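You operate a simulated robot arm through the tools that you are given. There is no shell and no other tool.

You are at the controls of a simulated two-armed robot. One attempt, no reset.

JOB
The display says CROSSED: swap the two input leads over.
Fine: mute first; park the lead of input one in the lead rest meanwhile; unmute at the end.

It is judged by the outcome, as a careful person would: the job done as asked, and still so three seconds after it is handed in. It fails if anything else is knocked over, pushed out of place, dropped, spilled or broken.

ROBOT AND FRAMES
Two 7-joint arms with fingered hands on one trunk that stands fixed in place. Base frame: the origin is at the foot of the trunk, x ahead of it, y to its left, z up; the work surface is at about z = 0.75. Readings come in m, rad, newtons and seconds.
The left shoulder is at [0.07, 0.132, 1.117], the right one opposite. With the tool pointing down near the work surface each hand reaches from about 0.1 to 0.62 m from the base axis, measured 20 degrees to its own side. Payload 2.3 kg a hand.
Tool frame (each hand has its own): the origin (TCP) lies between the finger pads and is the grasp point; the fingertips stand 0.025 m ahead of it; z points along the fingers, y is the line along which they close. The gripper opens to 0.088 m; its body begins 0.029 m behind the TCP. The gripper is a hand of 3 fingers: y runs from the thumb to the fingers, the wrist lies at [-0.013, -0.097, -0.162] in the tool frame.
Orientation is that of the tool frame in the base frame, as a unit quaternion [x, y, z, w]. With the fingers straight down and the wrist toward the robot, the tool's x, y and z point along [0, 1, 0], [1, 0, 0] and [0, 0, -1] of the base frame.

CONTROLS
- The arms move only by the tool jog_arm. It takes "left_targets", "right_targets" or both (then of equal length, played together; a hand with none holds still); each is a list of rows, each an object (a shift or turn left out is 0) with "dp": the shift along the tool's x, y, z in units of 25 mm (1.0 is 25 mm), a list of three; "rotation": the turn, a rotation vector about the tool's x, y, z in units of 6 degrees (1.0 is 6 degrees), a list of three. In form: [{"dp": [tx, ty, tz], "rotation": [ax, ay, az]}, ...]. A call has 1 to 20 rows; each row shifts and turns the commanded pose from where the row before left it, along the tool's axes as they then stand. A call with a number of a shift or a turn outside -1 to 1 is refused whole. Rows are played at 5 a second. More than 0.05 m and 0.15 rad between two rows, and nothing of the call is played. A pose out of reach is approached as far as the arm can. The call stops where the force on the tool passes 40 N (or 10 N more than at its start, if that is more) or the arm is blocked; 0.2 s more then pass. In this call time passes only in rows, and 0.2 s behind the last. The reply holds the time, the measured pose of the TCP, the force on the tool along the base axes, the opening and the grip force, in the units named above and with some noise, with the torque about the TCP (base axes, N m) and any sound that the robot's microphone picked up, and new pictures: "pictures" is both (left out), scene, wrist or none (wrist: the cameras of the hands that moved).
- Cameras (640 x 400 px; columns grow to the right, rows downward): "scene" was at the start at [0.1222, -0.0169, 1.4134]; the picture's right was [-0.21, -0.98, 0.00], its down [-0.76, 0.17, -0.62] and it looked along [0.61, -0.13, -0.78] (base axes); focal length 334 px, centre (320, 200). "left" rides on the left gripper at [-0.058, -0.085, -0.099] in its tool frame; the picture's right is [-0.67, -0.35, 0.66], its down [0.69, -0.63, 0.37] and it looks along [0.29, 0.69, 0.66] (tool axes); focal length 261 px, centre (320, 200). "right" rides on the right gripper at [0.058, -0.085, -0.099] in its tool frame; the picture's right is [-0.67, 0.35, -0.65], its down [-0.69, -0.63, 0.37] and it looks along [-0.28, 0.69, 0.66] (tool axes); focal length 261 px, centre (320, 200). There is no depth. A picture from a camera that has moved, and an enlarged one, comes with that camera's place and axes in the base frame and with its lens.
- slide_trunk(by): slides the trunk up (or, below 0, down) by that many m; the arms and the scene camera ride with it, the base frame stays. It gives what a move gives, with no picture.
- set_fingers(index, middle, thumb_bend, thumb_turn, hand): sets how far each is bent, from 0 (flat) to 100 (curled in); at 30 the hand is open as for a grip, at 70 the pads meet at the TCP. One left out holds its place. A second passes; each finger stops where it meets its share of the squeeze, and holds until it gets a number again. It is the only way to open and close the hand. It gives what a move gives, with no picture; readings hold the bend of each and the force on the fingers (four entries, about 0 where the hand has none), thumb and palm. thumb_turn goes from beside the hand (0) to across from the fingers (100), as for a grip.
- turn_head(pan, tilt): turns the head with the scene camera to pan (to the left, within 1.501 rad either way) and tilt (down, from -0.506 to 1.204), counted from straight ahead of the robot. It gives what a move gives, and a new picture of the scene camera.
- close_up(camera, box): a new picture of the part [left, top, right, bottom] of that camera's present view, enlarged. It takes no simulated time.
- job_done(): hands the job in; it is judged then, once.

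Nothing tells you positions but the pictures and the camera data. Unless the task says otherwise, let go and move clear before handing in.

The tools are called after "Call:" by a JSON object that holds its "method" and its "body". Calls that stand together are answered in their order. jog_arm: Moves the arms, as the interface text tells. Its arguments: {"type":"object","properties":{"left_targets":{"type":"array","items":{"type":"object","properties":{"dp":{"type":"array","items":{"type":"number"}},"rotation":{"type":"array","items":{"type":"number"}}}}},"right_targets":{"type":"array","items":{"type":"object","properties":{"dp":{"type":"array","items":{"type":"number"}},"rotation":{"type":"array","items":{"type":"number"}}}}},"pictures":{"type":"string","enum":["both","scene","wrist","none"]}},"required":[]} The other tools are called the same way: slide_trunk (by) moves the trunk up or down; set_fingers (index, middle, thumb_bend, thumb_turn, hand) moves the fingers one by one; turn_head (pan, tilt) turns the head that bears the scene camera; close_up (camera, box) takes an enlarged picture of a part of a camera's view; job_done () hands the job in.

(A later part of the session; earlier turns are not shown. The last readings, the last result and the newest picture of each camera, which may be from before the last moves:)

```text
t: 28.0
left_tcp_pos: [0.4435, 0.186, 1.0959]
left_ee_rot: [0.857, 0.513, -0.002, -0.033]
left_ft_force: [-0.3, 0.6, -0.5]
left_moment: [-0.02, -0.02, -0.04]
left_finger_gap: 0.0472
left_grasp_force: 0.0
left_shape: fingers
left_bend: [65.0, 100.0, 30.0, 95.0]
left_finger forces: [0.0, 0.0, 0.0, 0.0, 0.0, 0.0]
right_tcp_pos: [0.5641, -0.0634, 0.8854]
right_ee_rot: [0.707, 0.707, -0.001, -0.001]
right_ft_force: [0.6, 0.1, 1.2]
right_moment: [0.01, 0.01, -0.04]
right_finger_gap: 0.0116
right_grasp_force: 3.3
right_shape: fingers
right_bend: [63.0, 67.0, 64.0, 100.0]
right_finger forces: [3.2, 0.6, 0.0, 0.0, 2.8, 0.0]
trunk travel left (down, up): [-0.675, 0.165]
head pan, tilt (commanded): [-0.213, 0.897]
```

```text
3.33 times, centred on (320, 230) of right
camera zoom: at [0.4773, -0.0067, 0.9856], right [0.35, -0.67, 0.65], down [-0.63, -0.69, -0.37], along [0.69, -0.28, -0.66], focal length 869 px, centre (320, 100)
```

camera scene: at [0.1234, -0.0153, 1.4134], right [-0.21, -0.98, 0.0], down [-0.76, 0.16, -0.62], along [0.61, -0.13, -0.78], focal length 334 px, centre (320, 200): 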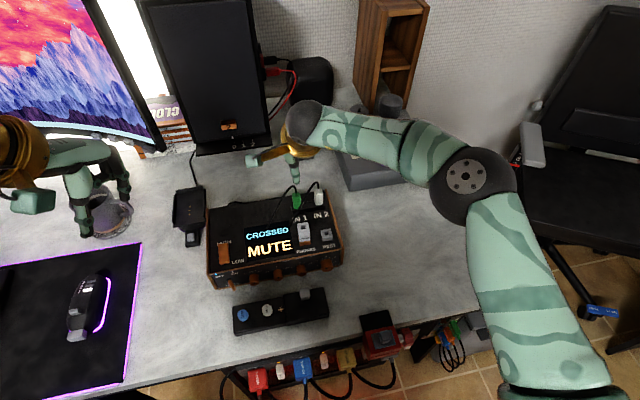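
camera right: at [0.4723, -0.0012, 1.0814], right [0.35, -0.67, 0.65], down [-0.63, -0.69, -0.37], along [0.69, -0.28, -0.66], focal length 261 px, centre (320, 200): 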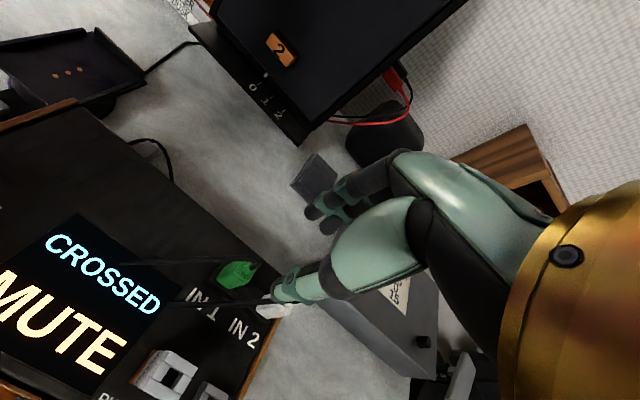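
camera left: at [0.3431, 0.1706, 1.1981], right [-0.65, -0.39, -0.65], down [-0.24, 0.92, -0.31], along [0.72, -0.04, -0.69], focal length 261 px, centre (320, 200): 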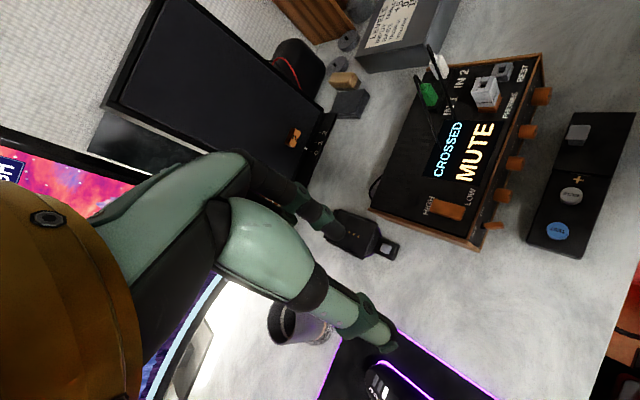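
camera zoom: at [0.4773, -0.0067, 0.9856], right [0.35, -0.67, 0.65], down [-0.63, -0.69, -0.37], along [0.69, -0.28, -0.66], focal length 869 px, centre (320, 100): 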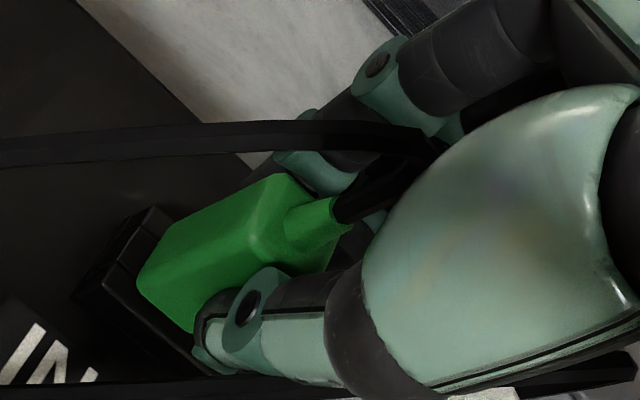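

Now index and thumb hold it and the middle is just off the right edge, so the centre is about 2.4 mm back to the left. I make one more fine adjustment.

Call:
{"method": "set_fingers", "body": {"hand": "right", "index": 56, "middle": 56, "thumb_bend": 58}}

Call:
{"method": "jog_arm", "body": {"right_targets": [{"dp": [0.09, 0, 0]}], "pictures": "none"}}

Call:
{"method": "set_fingers", "body": {"hand": "right", "index": 68, "middle": 68, "thumb_bend": 68}}

Call:
{"method": "close_up", "body": {"camera": "right", "box": [240, 170, 400, 290]}}

```text
t: 29.0
left_tcp_pos: [0.4413, 0.1847, 1.095]
left_ee_rot: [0.858, 0.513, -0.002, -0.034]
left_ft_force: [-0.9, 0.1, -0.6]
left_moment: [0.03, 0.02, 0.0]
left_finger_gap: 0.0473
left_grasp_force: 0.1
left_shape: fingers
left_bend: [65.0, 100.0, 30.0, 95.0]
left_finger forces: [0.0, 0.0, 0.1, 0.0, 0.1, 0.1]
right_tcp_pos: [0.5627, -0.0645, 0.8867]
right_ee_rot: [0.707, 0.707, 0.0, -0.001]
right_ft_force: [0.0, -0.2, -0.7]
right_moment: [0.01, -0.01, -0.04]
right_finger_gap: 0.0269
right_grasp_force: 0.0
right_shape: fingers
right_bend: [56.0, 56.0, 57.0, 100.0]
right_finger forces: [0.0, 0.0, 0.0, 0.1, 0.0, 0.1]
trunk travel left (down, up): [-0.675, 0.165]
head pan, tilt (commanded): [-0.213, 0.897]
```

```text
t: 29.4
left_tcp_pos: [0.4417, 0.1852, 1.0949]
left_ee_rot: [0.858, 0.513, -0.002, -0.034]
left_ft_force: [-1.4, -0.5, 0.3]
left_moment: [0.03, -0.01, 0.02]
left_finger_gap: 0.0475
left_grasp_force: 0.0
left_shape: fingers
left_bend: [65.0, 100.0, 30.0, 95.0]
left_finger forces: [0.0, 0.0, 0.0, 0.0, 0.0, 0.0]
right_tcp_pos: [0.5619, -0.0608, 0.8855]
right_ee_rot: [0.707, 0.707, -0.001, 0.0]
right_ft_force: [0.6, 0.5, 0.3]
right_moment: [-0.04, 0.02, 0.01]
right_finger_gap: 0.0269
right_grasp_force: 0.2
right_shape: fingers
right_bend: [56.0, 56.0, 57.0, 100.0]
right_finger forces: [0.1, 0.0, 0.0, 0.0, 0.2, 0.1]
trunk travel left (down, up): [-0.675, 0.165]
head pan, tilt (commanded): [-0.213, 0.897]
```

```text
t: 30.4
left_tcp_pos: [0.4425, 0.1853, 1.0959]
left_ee_rot: [0.858, 0.513, -0.002, -0.033]
left_ft_force: [0.6, -0.3, 0.2]
left_moment: [0.02, 0.01, -0.03]
left_finger_gap: 0.0471
left_grasp_force: 0.0
left_shape: fingers
left_bend: [65.0, 100.0, 30.0, 95.0]
left_finger forces: [0.1, 0.0, 0.0, 0.0, 0.0, 0.0]
right_tcp_pos: [0.5646, -0.0618, 0.8856]
right_ee_rot: [0.707, 0.707, -0.001, 0.0]
right_ft_force: [2.4, -1.0, 0.3]
right_moment: [-0.03, -0.05, 0.0]
right_finger_gap: 0.0113
right_grasp_force: 4.1
right_shape: fingers
right_bend: [64.0, 65.0, 64.0, 100.0]
right_finger forces: [3.0, 2.4, 0.1, 0.1, 3.1, 0.0]
trunk travel left (down, up): [-0.675, 0.165]
head pan, tilt (commanded): [-0.213, 0.897]
```

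```text
3.33 times, centred on (320, 230) of right
camera zoom: at [0.4777, -0.0043, 0.9853], right [0.35, -0.67, 0.65], down [-0.63, -0.69, -0.37], along [0.69, -0.28, -0.66], focal length 869 px, centre (320, 100)
```

zoom: 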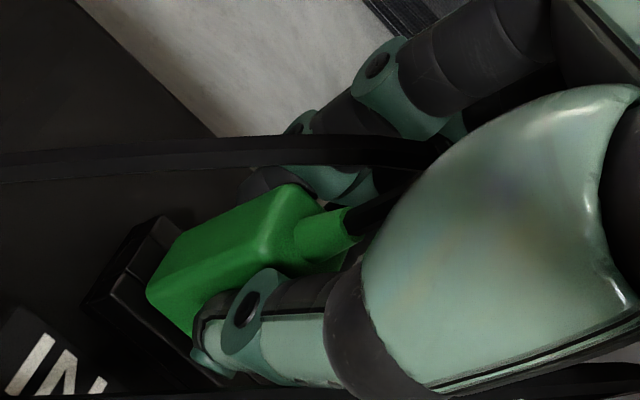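

The grip is balanced now, with all three fingers on the plug. I squeeze more firmly before pulling.

Call:
{"method": "set_fingers", "body": {"hand": "right", "index": 74, "middle": 74, "thumb_bend": 74}}

Call:
{"method": "close_up", "body": {"camera": "right", "box": [240, 170, 400, 290]}}

Call:
{"method": "close_up", "body": {"camera": "scene", "box": [270, 165, 350, 225]}}

```text
t: 31.4
left_tcp_pos: [0.4434, 0.1839, 1.0948]
left_ee_rot: [0.858, 0.513, -0.002, -0.034]
left_ft_force: [0.4, -0.3, -0.5]
left_moment: [0.0, 0.01, 0.01]
left_finger_gap: 0.0474
left_grasp_force: 0.1
left_shape: fingers
left_bend: [65.0, 100.0, 30.0, 95.0]
left_finger forces: [0.0, 0.0, 0.0, 0.1, 0.0, 0.0]
right_tcp_pos: [0.5642, -0.0632, 0.8856]
right_ee_rot: [0.707, 0.707, 0.0, -0.002]
right_ft_force: [2.1, -3.5, -2.6]
right_moment: [-0.03, -0.01, -0.08]
right_finger_gap: 0.0099
right_grasp_force: 11.8
right_shape: fingers
right_bend: [72.0, 73.0, 66.0, 100.0]
right_finger forces: [8.4, 5.7, 0.0, 0.0, 9.4, 0.1]
trunk travel left (down, up): [-0.675, 0.165]
head pan, tilt (commanded): [-0.213, 0.897]
```

```text
3.33 times, centred on (320, 230) of right
camera zoom: at [0.4784, -0.0054, 0.9847], right [0.35, -0.67, 0.65], down [-0.63, -0.69, -0.37], along [0.69, -0.28, -0.66], focal length 869 px, centre (320, 100)
```

zoom: 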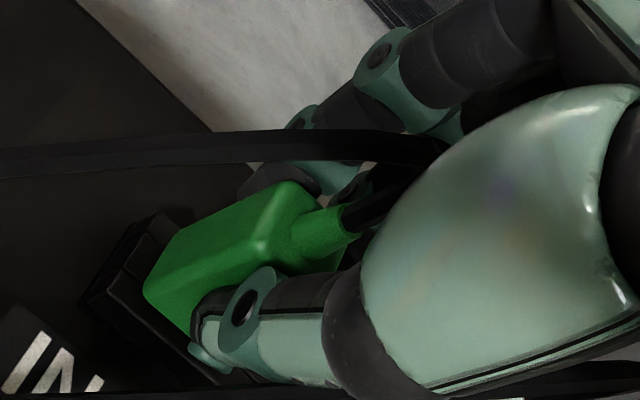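

```text
6.67 times, centred on (310, 195) of scene
camera zoom: at [0.1243, -0.0182, 1.4132], right [-0.21, -0.98, 0.0], down [-0.77, 0.17, -0.62], along [0.61, -0.13, -0.78], focal length 2226 px, centre (387, 233)
```

zoom: 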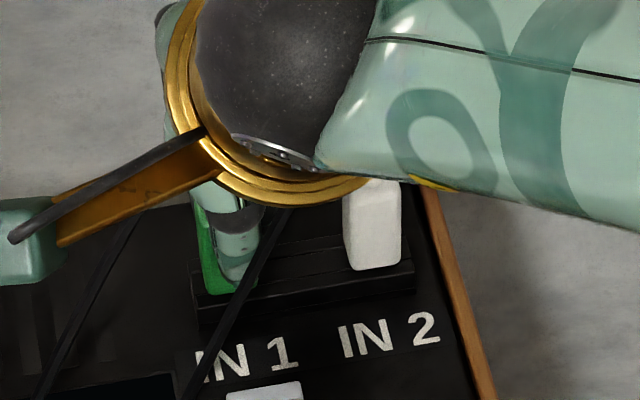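

The two fingers cradle the back corners with the thumb in front, which makes a stable three-point hold. I pull straight up slowly and watch the force.

Call:
{"method": "jog_arm", "body": {"right_targets": [{"dp": [0, 0, -0.15]}, {"dp": [0, 0, -0.15]}], "pictures": "none"}}

Call:
{"method": "close_up", "body": {"camera": "right", "box": [240, 170, 400, 290]}}

Call:
{"method": "close_up", "body": {"camera": "scene", "box": [270, 165, 350, 225]}}

```text
t: 32.0
left_tcp_pos: [0.4415, 0.1851, 1.0948]
left_ee_rot: [0.858, 0.513, -0.002, -0.033]
left_ft_force: [0.4, 0.5, 1.2]
left_moment: [0.01, -0.03, -0.02]
left_finger_gap: 0.0471
left_grasp_force: 0.1
left_shape: fingers
left_bend: [65.0, 100.0, 30.0, 95.0]
left_finger forces: [0.0, 0.0, 0.0, 0.0, 0.0, 0.0]
right_tcp_pos: [0.5632, -0.0604, 0.8927]
right_ee_rot: [0.706, 0.708, 0.0, 0.0]
right_ft_force: [0.4, 0.3, -0.7]
right_moment: [0.01, 0.0, 0.02]
right_finger_gap: 0.0097
right_grasp_force: 10.8
right_shape: fingers
right_bend: [72.0, 73.0, 66.0, 100.0]
right_finger forces: [7.9, 3.9, 0.0, 0.0, 10.2, 0.0]
trunk travel left (down, up): [-0.675, 0.165]
head pan, tilt (commanded): [-0.213, 0.897]
```

```text
3.33 times, centred on (320, 230) of right
camera zoom: at [0.4769, -0.0033, 0.9928], right [0.35, -0.67, 0.65], down [-0.63, -0.69, -0.37], along [0.69, -0.28, -0.66], focal length 869 px, centre (320, 100)
```

zoom: 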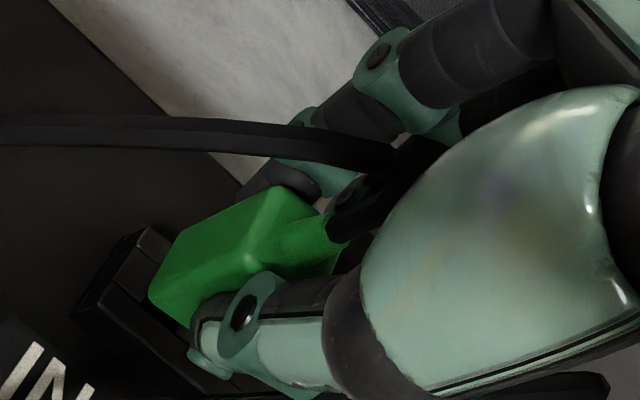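

```text
6.67 times, centred on (310, 195) of scene
camera zoom: at [0.1222, -0.0165, 1.4135], right [-0.21, -0.98, 0.0], down [-0.76, 0.16, -0.62], along [0.61, -0.13, -0.78], focal length 2226 px, centre (387, 233)
```

zoom: 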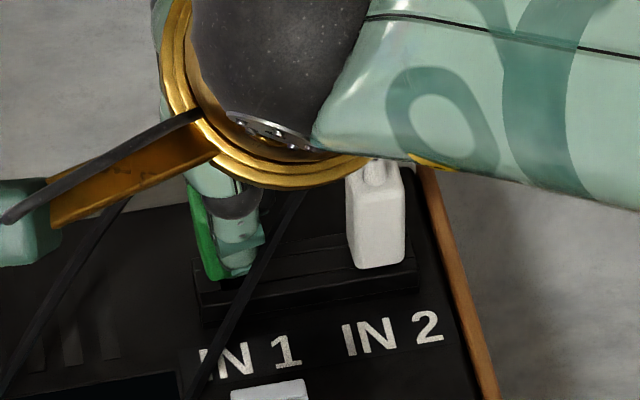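

The plug is rising with the hand and there's hardly any resistance. I continue up until it is well clear.

Call:
{"method": "jog_arm", "body": {"right_targets": [{"dp": [0, 0, -0.3]}, {"dp": [0, 0, -0.4]}, {"dp": [0, 0, -0.5]}, {"dp": [0, 0, -0.6]}], "pictures": "both"}}

Call:
{"method": "close_up", "body": {"camera": "right", "box": [200, 160, 400, 310]}}

Call:
{"method": "close_up", "body": {"camera": "scene", "box": [250, 150, 360, 235]}}

Call:
{"method": "close_up", "body": {"camera": "left", "box": [400, 0, 520, 90]}}

```text
t: 33.0
left_tcp_pos: [0.4416, 0.1847, 1.0944]
left_ee_rot: [0.858, 0.513, -0.001, -0.034]
left_ft_force: [0.0, 0.7, -0.6]
left_moment: [0.0, 0.0, -0.01]
left_finger_gap: 0.0472
left_grasp_force: 0.1
left_shape: fingers
left_bend: [65.0, 100.0, 30.0, 95.0]
left_finger forces: [0.0, 0.1, 0.0, 0.0, 0.0, 0.0]
right_tcp_pos: [0.5627, -0.0611, 0.9365]
right_ee_rot: [0.707, 0.707, -0.001, -0.001]
right_ft_force: [0.6, -0.1, 0.2]
right_moment: [-0.02, -0.03, 0.0]
right_finger_gap: 0.0097
right_grasp_force: 10.6
right_shape: fingers
right_bend: [72.0, 73.0, 66.0, 100.0]
right_finger forces: [7.8, 3.6, 0.1, 0.0, 10.0, 0.0]
trunk travel left (down, up): [-0.675, 0.165]
head pan, tilt (commanded): [-0.213, 0.897]
camera scene: at [0.1219, -0.0166, 1.4135], right [-0.21, -0.98, 0.0], down [-0.76, 0.17, -0.62], along [0.61, -0.13, -0.78], focal length 334 px, centre (320, 200)
camera right: at [0.4769, -0.0038, 1.0374], right [0.35, -0.67, 0.66], down [-0.63, -0.69, -0.37], along [0.69, -0.28, -0.66], focal length 261 px, centre (320, 200)
```

scene: 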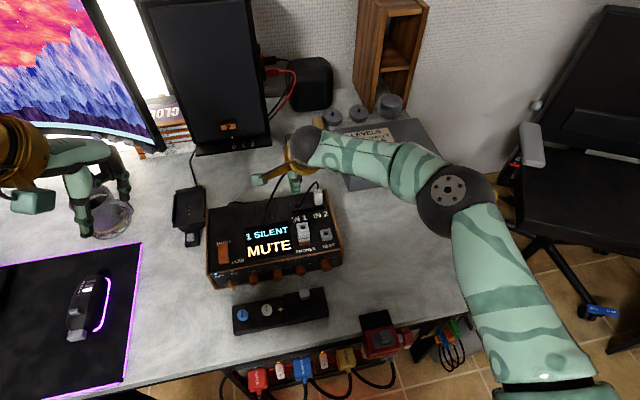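
right: 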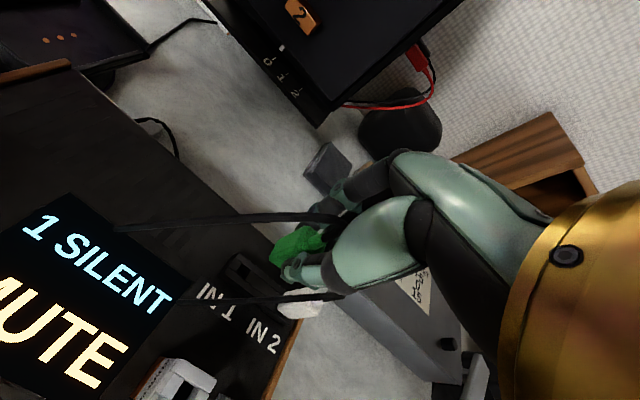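

```text
2.67 times, centred on (300, 235) of right
camera zoom: at [0.4769, -0.0038, 1.0374], right [0.35, -0.67, 0.66], down [-0.63, -0.69, -0.37], along [0.69, -0.28, -0.66], focal length 695 px, centre (373, 107)
```

zoom: 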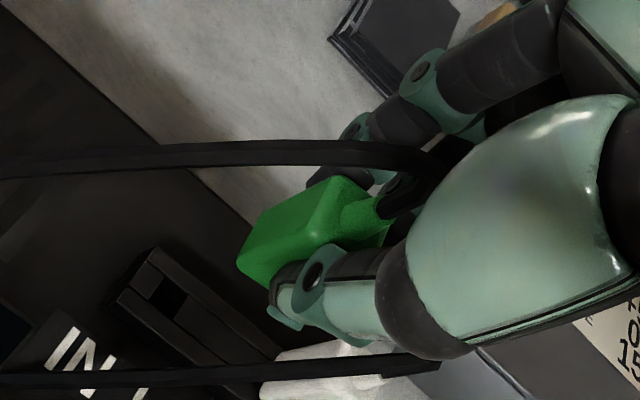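

```text
4.71 times, centred on (305, 192) of scene
camera zoom: at [0.1219, -0.0166, 1.4135], right [-0.21, -0.98, 0.0], down [-0.76, 0.17, -0.62], along [0.61, -0.13, -0.78], focal length 1571 px, centre (391, 235)
```

zoom: 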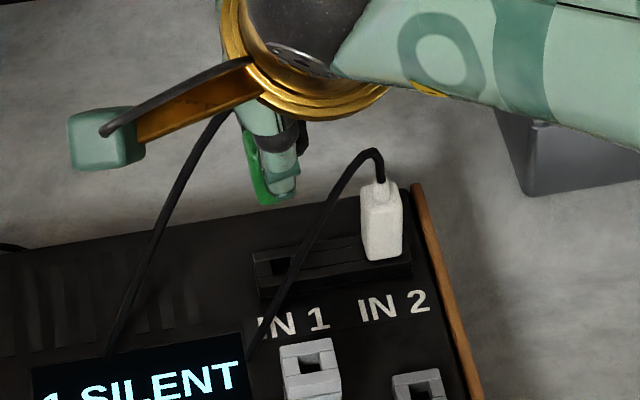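

```text
4.44 times, centred on (460, 45) of left
camera zoom: at [0.3434, 0.1697, 1.198], right [-0.65, -0.39, -0.65], down [-0.24, 0.92, -0.31], along [0.72, -0.04, -0.69], focal length 1158 px, centre (-302, 889)
```

zoom: 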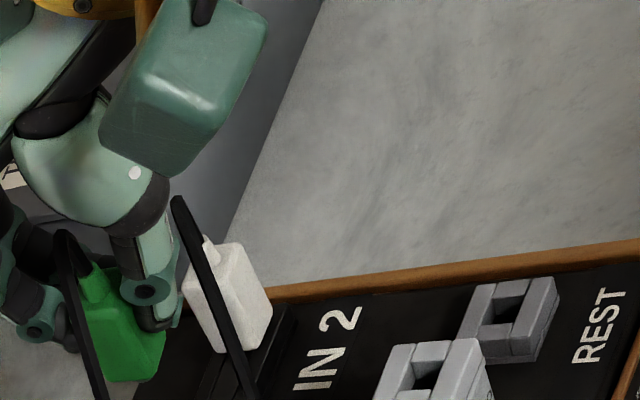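

The green plug is out (display shows "1 SILENT") and IN 1's square hole is visible. I'll zoom in on the plug's underside and the REST hole.

Call:
{"method": "close_up", "body": {"camera": "scene", "box": [285, 170, 325, 195]}}

Call:
{"method": "close_up", "body": {"camera": "left", "box": [405, 40, 445, 90]}}

Call:
{"method": "close_up", "body": {"camera": "scene", "box": [280, 190, 340, 245]}}

Call:
{"method": "close_up", "body": {"camera": "right", "box": [230, 200, 350, 290]}}

```text
16.00 times, centred on (305, 182) of scene
camera zoom: at [0.1219, -0.0166, 1.4135], right [-0.21, -0.98, 0.0], down [-0.76, 0.17, -0.62], along [0.61, -0.13, -0.78], focal length 5342 px, centre (560, 480)
```

zoom: 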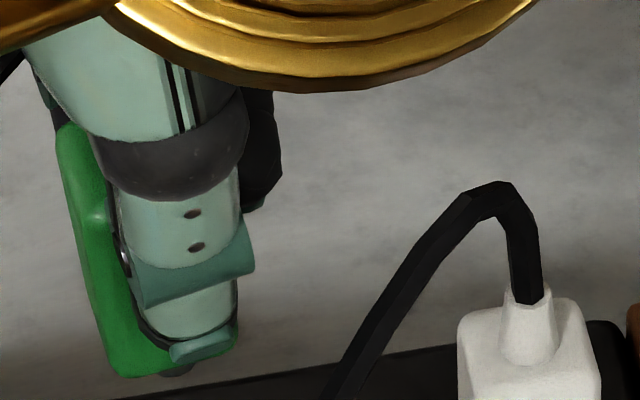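

```text
8.00 times, centred on (425, 65) of left
camera zoom: at [0.3434, 0.1697, 1.198], right [-0.65, -0.39, -0.65], down [-0.24, 0.92, -0.31], along [0.72, -0.04, -0.69], focal length 2085 px, centre (-520, 1280)
```

zoom: 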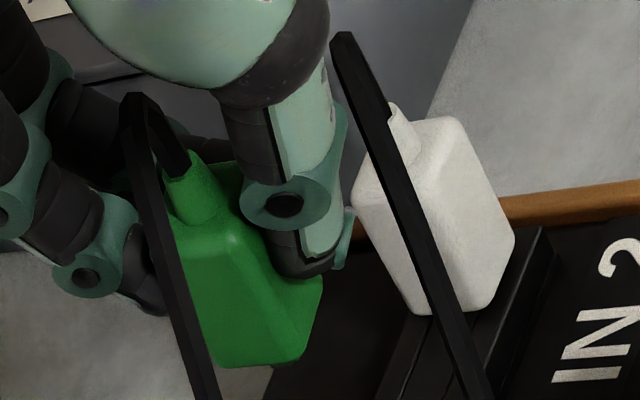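

```text
7.27 times, centred on (310, 218) of scene
camera zoom: at [0.1219, -0.0166, 1.4135], right [-0.21, -0.98, 0.0], down [-0.76, 0.17, -0.62], along [0.61, -0.13, -0.78], focal length 2428 px, centre (393, 73)
```

zoom: 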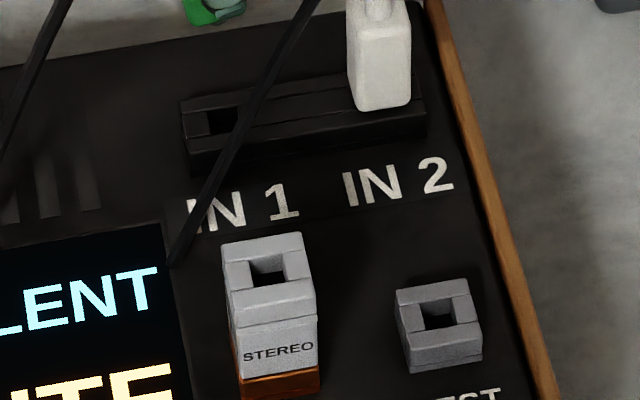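

```text
4.44 times, centred on (290, 245) of right
camera zoom: at [0.4769, -0.0038, 1.0374], right [0.35, -0.67, 0.66], down [-0.63, -0.69, -0.37], along [0.69, -0.28, -0.66], focal length 1158 px, centre (453, 0)
```

zoom: 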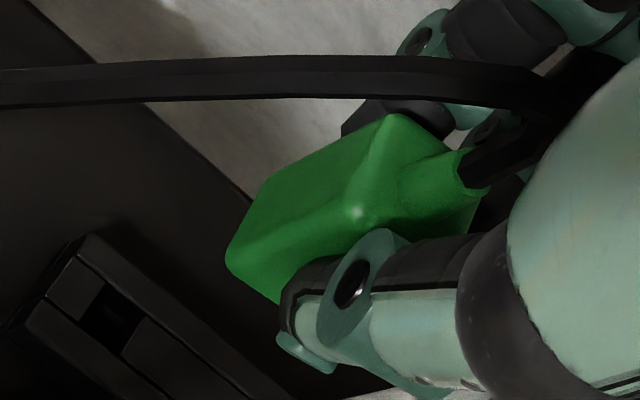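

A short dark pin shows under the green body, and IN 1's hole triangulates to [0.563, -0.0605, 0.8385]. I want to check the plug's tilt in the grip before moving it.

Call:
{"method": "close_up", "body": {"camera": "right", "box": [265, 215, 345, 275]}}

Call:
{"method": "close_up", "body": {"camera": "left", "box": [405, 50, 461, 92]}}

```text
6.67 times, centred on (305, 245) of right
camera zoom: at [0.4769, -0.0038, 1.0374], right [0.35, -0.67, 0.66], down [-0.63, -0.69, -0.37], along [0.69, -0.28, -0.66], focal length 1738 px, centre (420, -100)
```

zoom: 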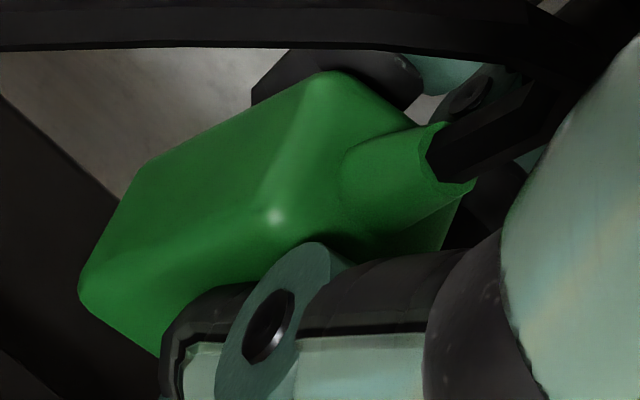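

```text
9.52 times, centred on (433, 71) of left
camera zoom: at [0.3434, 0.1697, 1.198], right [-0.65, -0.39, -0.65], down [-0.24, 0.92, -0.31], along [0.72, -0.04, -0.69], focal length 2482 px, centre (-756, 1429)
```

zoom: 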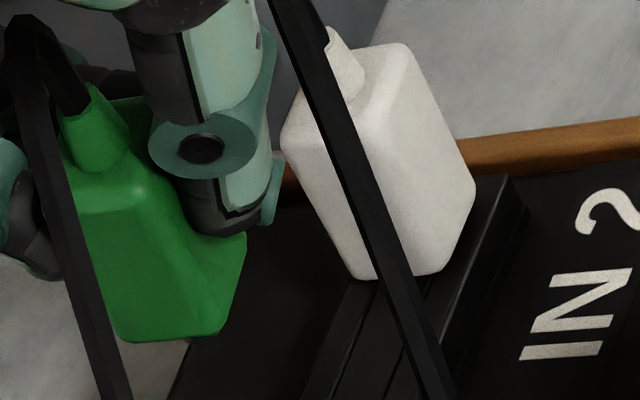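

The plug hangs straight in the grip. I'll lift it higher, carry it diagonally over to REST between PHONES and IN 2, and stop at a hover above it.

Call:
{"method": "jog_arm", "body": {"right_targets": [{"dp": [0, 0, -0.8]}, {"dp": [0, 0, -0.8]}, {"dp": [0, 0, -0.7]}, {"dp": [-0.46, -0.82, 0]}, {"dp": [-0.46, -0.82, 0]}, {"dp": [-0.46, -0.82, 0]}, {"dp": [-0.46, -0.82, 0]}], "pictures": "both"}}

Call:
{"method": "close_up", "body": {"camera": "right", "box": [200, 200, 360, 320]}}

Call:
{"method": "close_up", "body": {"camera": "scene", "box": [280, 180, 360, 260]}}

Call:
{"method": "close_up", "body": {"camera": "left", "box": [420, 20, 560, 125]}}

```text
t: 34.6
left_tcp_pos: [0.441, 0.1852, 1.0951]
left_ee_rot: [0.858, 0.513, -0.001, -0.033]
left_ft_force: [0.4, 0.0, -0.1]
left_moment: [-0.02, 0.01, -0.01]
left_finger_gap: 0.0473
left_grasp_force: 0.1
left_shape: fingers
left_bend: [65.0, 100.0, 30.0, 95.0]
left_finger forces: [0.0, 0.0, 0.0, 0.1, 0.0, 0.0]
right_tcp_pos: [0.4808, -0.1103, 0.9958]
right_ee_rot: [0.707, 0.707, 0.001, 0.0]
right_ft_force: [-0.6, 0.0, -0.5]
right_moment: [0.03, -0.01, 0.01]
right_finger_gap: 0.0095
right_grasp_force: 10.6
right_shape: fingers
right_bend: [72.0, 73.0, 66.0, 100.0]
right_finger forces: [7.9, 3.0, 0.1, 0.0, 9.5, 0.0]
trunk travel left (down, up): [-0.675, 0.165]
head pan, tilt (commanded): [-0.213, 0.897]
camera scene: at [0.1213, -0.0174, 1.4135], right [-0.21, -0.98, 0.0], down [-0.76, 0.17, -0.62], along [0.61, -0.13, -0.78], focal length 334 px, centre (320, 200)
camera right: at [0.3954, -0.0522, 1.0943], right [0.35, -0.67, 0.65], down [-0.63, -0.69, -0.37], along [0.69, -0.28, -0.66], focal length 261 px, centre (320, 200)
```

scene: 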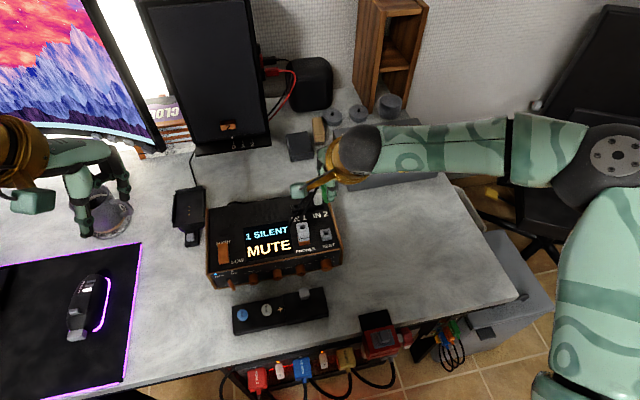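
right: 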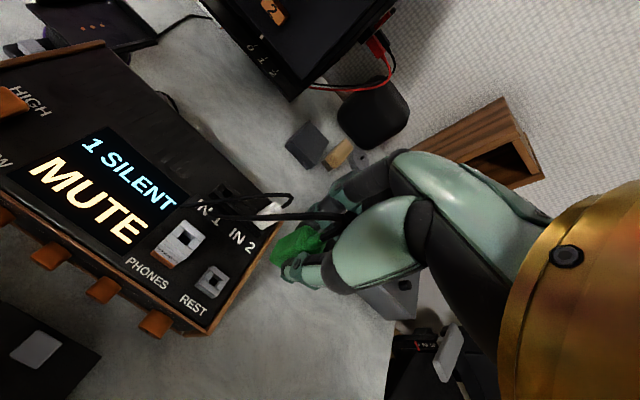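

```text
3.33 times, centred on (280, 260) of right
camera zoom: at [0.3954, -0.0522, 1.0943], right [0.35, -0.67, 0.65], down [-0.63, -0.69, -0.37], along [0.69, -0.28, -0.66], focal length 869 px, centre (453, 0)
```

zoom: 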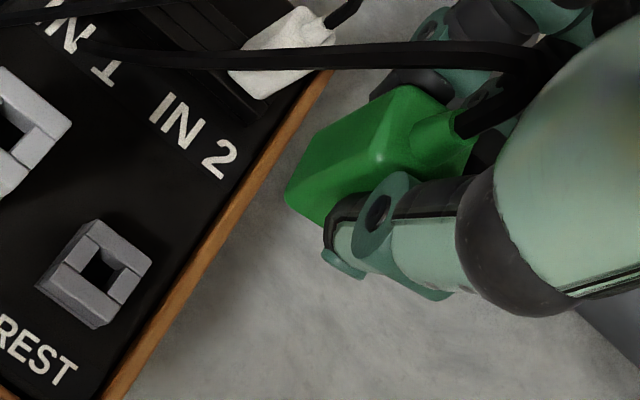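

```text
5.00 times, centred on (320, 220) of scene
camera zoom: at [0.1213, -0.0174, 1.4135], right [-0.21, -0.98, 0.0], down [-0.76, 0.17, -0.62], along [0.61, -0.13, -0.78], focal length 1669 px, centre (320, 100)
```

zoom: 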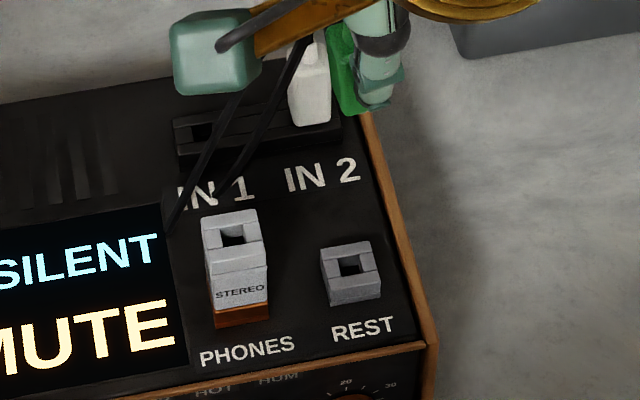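

```text
3.81 times, centred on (490, 72) of left
camera zoom: at [0.3428, 0.1691, 1.1983], right [-0.65, -0.39, -0.66], down [-0.24, 0.92, -0.31], along [0.72, -0.04, -0.69], focal length 993 px, centre (-328, 686)
```

zoom: 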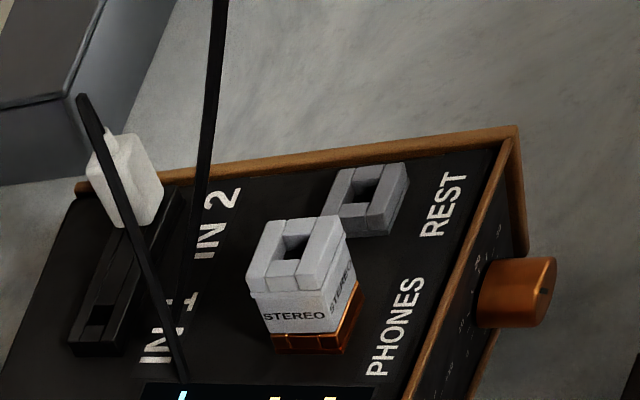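

REST refines to about [0.482, -0.1065, 0.841]. I lower the plug to a hover about 3 cm above it, correcting 2 mm forward, and check alignment from both sides.

Call:
{"method": "jog_arm", "body": {"right_targets": [{"dp": [0, 0.02, 0.7]}, {"dp": [0, 0.02, 0.7]}, {"dp": [0, 0.02, 0.7]}, {"dp": [0, 0.02, 0.6]}], "pictures": "none"}}

Call:
{"method": "close_up", "body": {"camera": "right", "box": [200, 200, 360, 320]}}

Call:
{"method": "close_up", "body": {"camera": "scene", "box": [290, 190, 350, 250]}}

Call:
{"method": "close_up", "body": {"camera": "left", "box": [450, 20, 550, 95]}}

```text
t: 35.6
left_tcp_pos: [0.4422, 0.1861, 1.0946]
left_ee_rot: [0.858, 0.513, -0.002, -0.034]
left_ft_force: [0.0, -0.1, -0.2]
left_moment: [0.04, 0.01, 0.02]
left_finger_gap: 0.0471
left_grasp_force: 0.1
left_shape: fingers
left_bend: [65.0, 100.0, 30.0, 95.0]
left_finger forces: [0.1, 0.1, 0.1, 0.0, 0.0, 0.0]
right_tcp_pos: [0.4835, -0.1074, 0.9265]
right_ee_rot: [0.707, 0.707, 0.0, 0.0]
right_ft_force: [0.7, 0.5, 0.8]
right_moment: [0.01, -0.02, -0.01]
right_finger_gap: 0.0094
right_grasp_force: 9.9
right_shape: fingers
right_bend: [72.0, 73.0, 66.0, 100.0]
right_finger forces: [7.9, 2.6, 0.0, 0.1, 9.4, 0.0]
trunk travel left (down, up): [-0.675, 0.165]
head pan, tilt (commanded): [-0.213, 0.897]
```

```text
3.33 times, centred on (280, 260) of right
camera zoom: at [0.3968, -0.0507, 1.0267], right [0.35, -0.67, 0.65], down [-0.63, -0.69, -0.37], along [0.69, -0.28, -0.66], focal length 869 px, centre (453, 0)
```

zoom: 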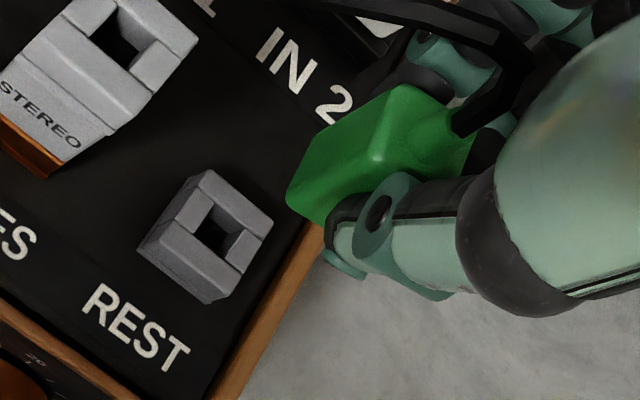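

```text
6.67 times, centred on (320, 220) of scene
camera zoom: at [0.1225, -0.0165, 1.4134], right [-0.21, -0.98, 0.0], down [-0.76, 0.17, -0.62], along [0.61, -0.13, -0.78], focal length 2226 px, centre (320, 67)
```

zoom: 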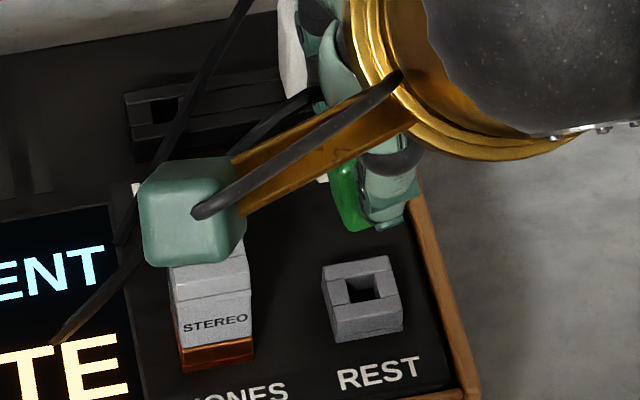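

```text
5.33 times, centred on (500, 58) of left
camera zoom: at [0.3439, 0.1698, 1.1978], right [-0.65, -0.39, -0.65], down [-0.24, 0.92, -0.31], along [0.72, -0.04, -0.69], focal length 1390 px, centre (-640, 960)
```

zoom: 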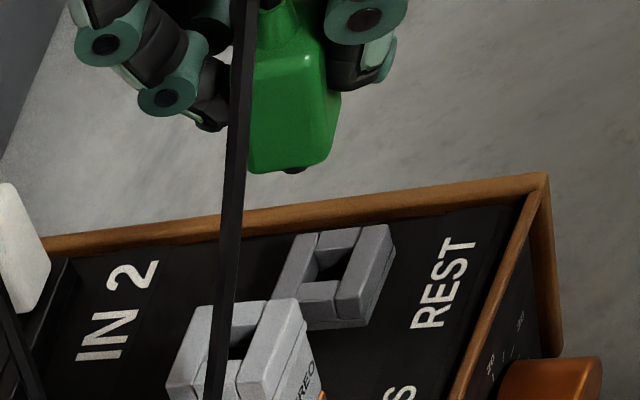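

The plug hovers over REST. I'll zoom in harder on the plug bottom and hole from the left and scene cameras to judge offset and tilt.

Call:
{"method": "close_up", "body": {"camera": "left", "box": [480, 35, 536, 77]}}

Call:
{"method": "close_up", "body": {"camera": "scene", "box": [314, 210, 346, 240]}}

Call:
{"method": "close_up", "body": {"camera": "right", "box": [230, 210, 350, 300]}}

```text
9.52 times, centred on (508, 56) of left
camera zoom: at [0.3439, 0.1698, 1.1978], right [-0.65, -0.39, -0.65], down [-0.24, 0.92, -0.31], along [0.72, -0.04, -0.69], focal length 2482 px, centre (-1470, 1571)
```

zoom: 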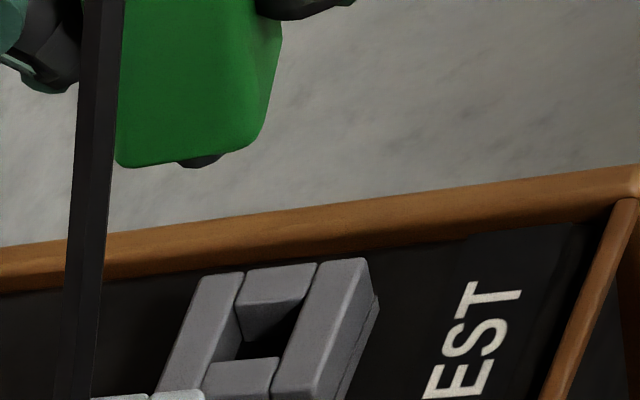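

```text
13.33 times, centred on (330, 225) of scene
camera zoom: at [0.1225, -0.0165, 1.4134], right [-0.21, -0.98, 0.0], down [-0.76, 0.17, -0.62], along [0.61, -0.13, -0.78], focal length 4452 px, centre (187, -133)
```

zoom: 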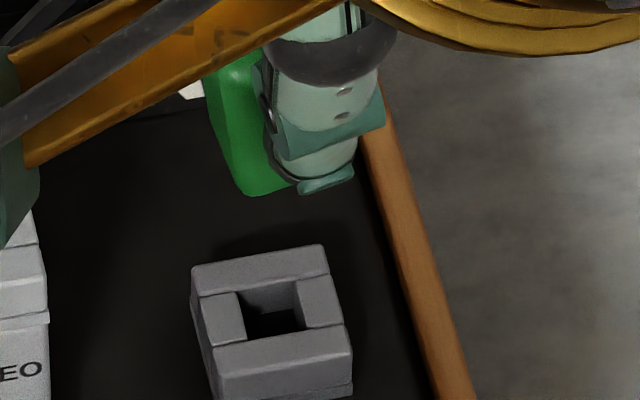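

```text
4.44 times, centred on (290, 255) of right
camera zoom: at [0.3968, -0.0507, 1.0267], right [0.35, -0.67, 0.65], down [-0.63, -0.69, -0.37], along [0.69, -0.28, -0.66], focal length 1158 px, centre (453, -44)
```

zoom: 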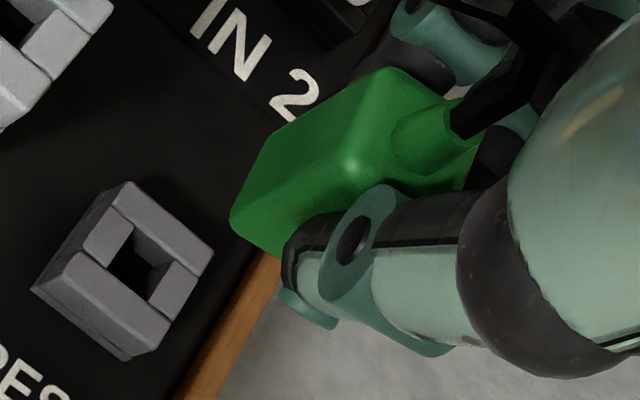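

Comparing views, the plug is tilted a few degrees in the grip, with its bottom leaning about 3 mm to the right of REST's centre. I'll roll the hand about 5° to upright it and look again.

Call:
{"method": "jog_arm", "body": {"right_targets": [{"rotation": [0, 0.8, 0]}], "pictures": "none"}}

Call:
{"method": "close_up", "body": {"camera": "left", "box": [475, 30, 539, 82]}}

Call:
{"method": "close_up", "body": {"camera": "scene", "box": [314, 205, 354, 240]}}

Call:
{"method": "close_up", "body": {"camera": "right", "box": [230, 210, 350, 300]}}

```text
t: 36.0
left_tcp_pos: [0.4417, 0.185, 1.0959]
left_ee_rot: [0.858, 0.513, -0.002, -0.034]
left_ft_force: [0.5, 0.4, -0.4]
left_moment: [0.01, 0.01, -0.02]
left_finger_gap: 0.0475
left_grasp_force: 0.0
left_shape: fingers
left_bend: [65.0, 100.0, 30.0, 95.0]
left_finger forces: [0.0, 0.0, 0.0, 0.0, 0.1, 0.0]
right_tcp_pos: [0.4845, -0.1088, 0.9276]
right_ee_rot: [0.706, 0.707, 0.03, -0.03]
right_ft_force: [0.3, 0.6, -0.7]
right_moment: [0.01, 0.02, 0.02]
right_finger_gap: 0.0096
right_grasp_force: 9.4
right_shape: fingers
right_bend: [72.0, 73.0, 66.0, 100.0]
right_finger forces: [7.9, 2.7, 0.0, 0.0, 9.3, 0.0]
trunk travel left (down, up): [-0.675, 0.165]
head pan, tilt (commanded): [-0.213, 0.897]
```

```text
7.69 times, centred on (507, 56) of left
camera zoom: at [0.3435, 0.1691, 1.1981], right [-0.65, -0.39, -0.65], down [-0.24, 0.92, -0.31], along [0.72, -0.04, -0.69], focal length 2005 px, centre (-1118, 1308)
```

zoom: 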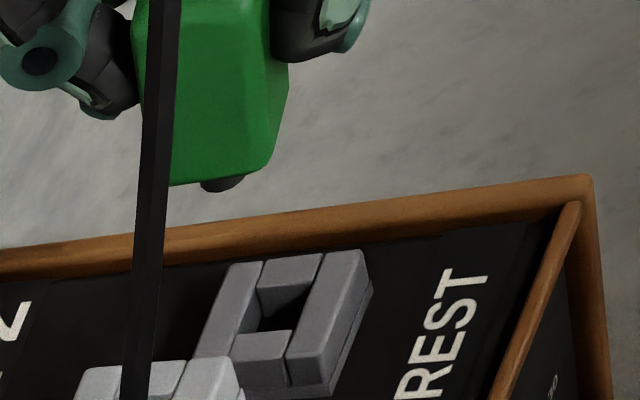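

```text
11.43 times, centred on (334, 222) of scene
camera zoom: at [0.1221, -0.0174, 1.4134], right [-0.21, -0.98, 0.0], down [-0.76, 0.17, -0.62], along [0.61, -0.13, -0.78], focal length 3816 px, centre (160, -57)
```

zoom: 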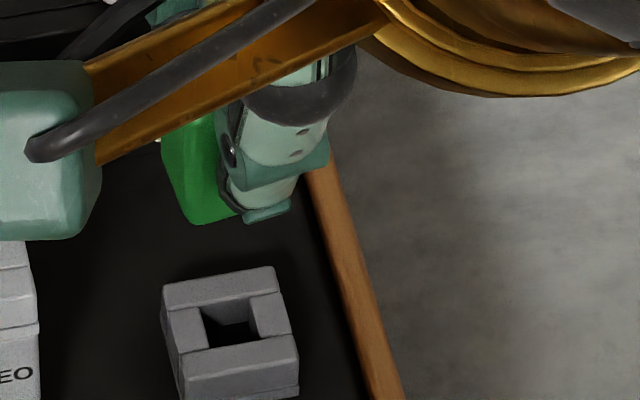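

```text
4.44 times, centred on (290, 255) of right
camera zoom: at [0.3968, -0.0599, 1.0317], right [0.35, -0.72, 0.6], down [-0.63, -0.65, -0.42], along [0.69, -0.23, -0.68], focal length 1158 px, centre (453, -44)
```

zoom: 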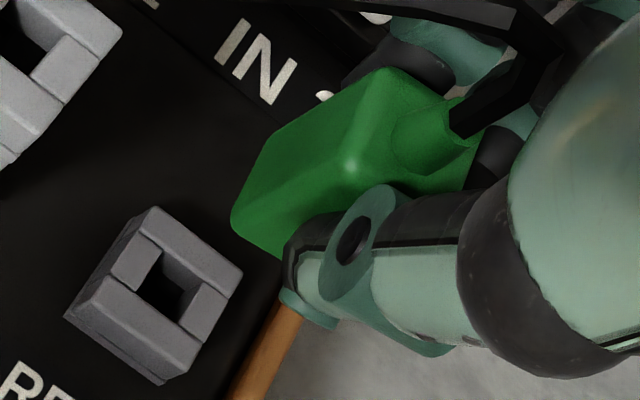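

After the roll all views agree that the plug is near vertical and needs about 3 mm back and 1 mm left. I apply that and lower it about 2 cm straight down.

Call:
{"method": "jog_arm", "body": {"right_targets": [{"dp": [0.04, -0.12, 0]}, {"dp": [-0.037, 0, 0.42]}, {"dp": [-0.037, 0, 0.42]}], "pictures": "none"}}

Call:
{"method": "close_up", "body": {"camera": "left", "box": [475, 30, 539, 82]}}

Call:
{"method": "close_up", "body": {"camera": "scene", "box": [314, 210, 354, 245]}}

Call:
{"method": "close_up", "body": {"camera": "right", "box": [230, 210, 350, 300]}}

```text
t: 36.8
left_tcp_pos: [0.4422, 0.1852, 1.0965]
left_ee_rot: [0.858, 0.513, -0.002, -0.034]
left_ft_force: [-0.1, 0.3, -0.1]
left_moment: [0.0, 0.0, 0.01]
left_finger_gap: 0.0472
left_grasp_force: 0.2
left_shape: fingers
left_bend: [65.0, 100.0, 30.0, 95.0]
left_finger forces: [0.0, 0.0, 0.0, 0.1, 0.1, 0.0]
right_tcp_pos: [0.4791, -0.1076, 0.9047]
right_ee_rot: [0.707, 0.706, 0.029, -0.03]
right_ft_force: [-0.7, 0.6, 0.2]
right_moment: [0.03, 0.0, -0.05]
right_finger_gap: 0.0096
right_grasp_force: 9.8
right_shape: fingers
right_bend: [72.0, 74.0, 66.0, 100.0]
right_finger forces: [7.9, 2.7, 0.0, 0.1, 9.3, 0.1]
trunk travel left (down, up): [-0.675, 0.165]
head pan, tilt (commanded): [-0.213, 0.897]
```

```text
7.69 times, centred on (507, 56) of left
camera zoom: at [0.3439, 0.1697, 1.1978], right [-0.65, -0.39, -0.65], down [-0.24, 0.92, -0.31], along [0.72, -0.04, -0.69], focal length 2005 px, centre (-1118, 1308)
```

zoom: 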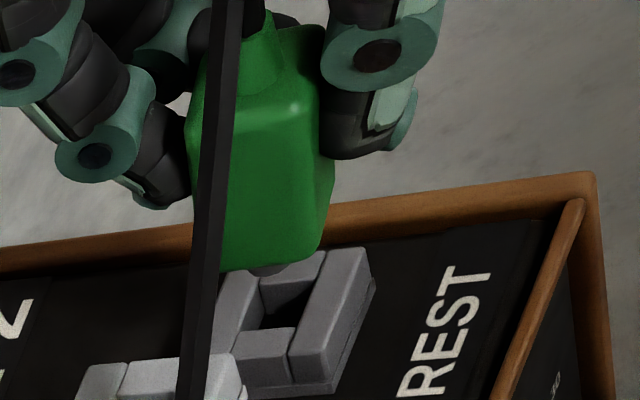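

```text
11.43 times, centred on (334, 228) of scene
camera zoom: at [0.1226, -0.0166, 1.4134], right [-0.21, -0.98, 0.0], down [-0.76, 0.17, -0.62], along [0.61, -0.13, -0.78], focal length 3816 px, centre (160, -114)
```

zoom: 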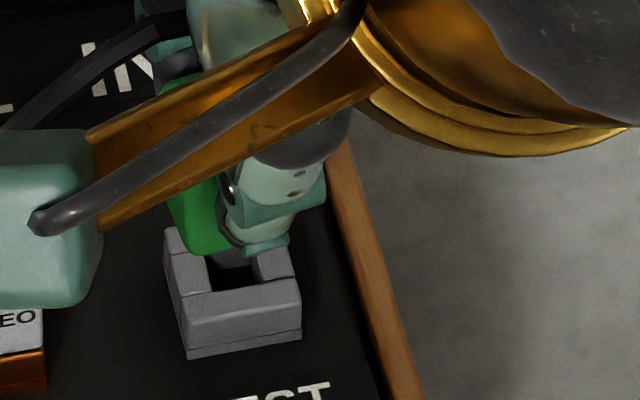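

```text
4.44 times, centred on (290, 255) of right
camera zoom: at [0.3933, -0.0585, 1.0105], right [0.35, -0.72, 0.6], down [-0.63, -0.65, -0.42], along [0.69, -0.23, -0.68], focal length 1158 px, centre (453, -44)
```

zoom: 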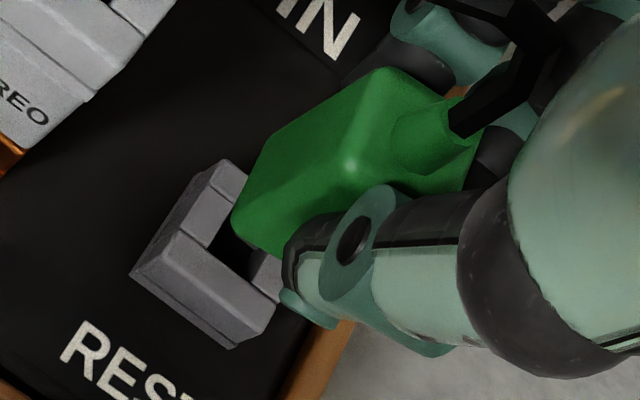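

The scene view puts the plug within about 1 mm of REST's centre. I lower it in small steps into the hole, watching the force.

Call:
{"method": "jog_arm", "body": {"right_targets": [{"dp": [0.0, -0.01, 0.2]}, {"dp": [-0.017, 0, 0.16]}], "pictures": "none"}}

Call:
{"method": "close_up", "body": {"camera": "left", "box": [475, 30, 539, 82]}}

Call:
{"method": "close_up", "body": {"camera": "scene", "box": [314, 210, 354, 245]}}

Call:
{"method": "close_up", "body": {"camera": "right", "box": [230, 210, 350, 300]}}

```text
t: 37.4
left_tcp_pos: [0.4423, 0.185, 1.0944]
left_ee_rot: [0.858, 0.513, -0.001, -0.034]
left_ft_force: [0.7, -0.2, 0.4]
left_moment: [0.01, 0.02, 0.02]
left_finger_gap: 0.0471
left_grasp_force: 0.1
left_shape: fingers
left_bend: [65.0, 100.0, 30.0, 95.0]
left_finger forces: [0.1, 0.1, 0.0, 0.1, 0.0, 0.1]
right_tcp_pos: [0.4803, -0.1068, 0.8977]
right_ee_rot: [0.707, 0.706, 0.03, -0.029]
right_ft_force: [-0.9, 0.3, 0.2]
right_moment: [-0.01, 0.0, -0.01]
right_finger_gap: 0.0096
right_grasp_force: 9.7
right_shape: fingers
right_bend: [72.0, 74.0, 66.0, 100.0]
right_finger forces: [7.9, 2.5, 0.0, 0.1, 9.3, 0.0]
trunk travel left (down, up): [-0.675, 0.165]
head pan, tilt (commanded): [-0.213, 0.897]
```

```text
7.69 times, centred on (507, 56) of left
camera zoom: at [0.3437, 0.1698, 1.1979], right [-0.65, -0.39, -0.65], down [-0.24, 0.92, -0.31], along [0.72, -0.04, -0.69], focal length 2005 px, centre (-1118, 1308)
```

zoom: 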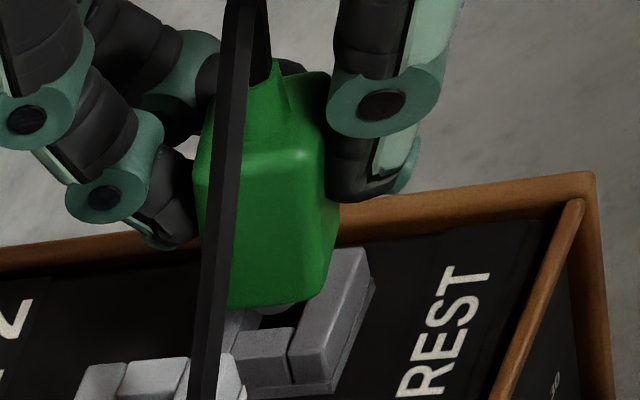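

```text
11.43 times, centred on (334, 228) of scene
camera zoom: at [0.1224, -0.0165, 1.4134], right [-0.21, -0.98, 0.0], down [-0.76, 0.17, -0.62], along [0.61, -0.13, -0.78], focal length 3816 px, centre (160, -114)
```

zoom: 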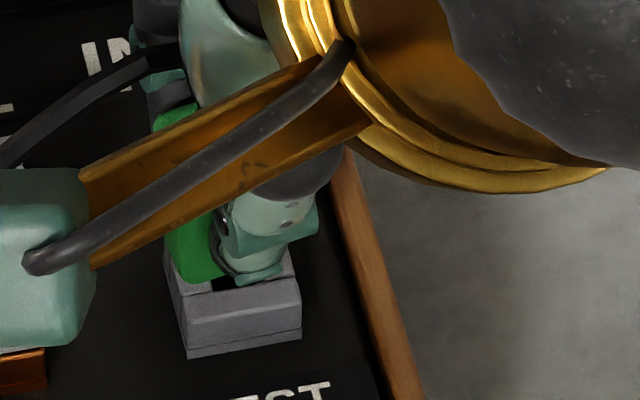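

```text
4.44 times, centred on (290, 255) of right
camera zoom: at [0.3933, -0.0574, 1.0019], right [0.35, -0.72, 0.6], down [-0.63, -0.65, -0.42], along [0.69, -0.23, -0.68], focal length 1158 px, centre (453, -44)
```

zoom: 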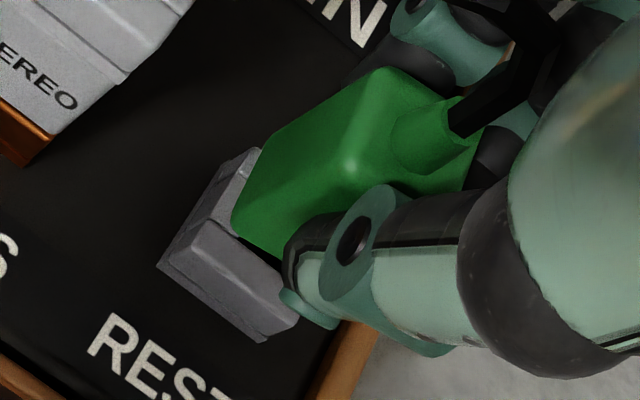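

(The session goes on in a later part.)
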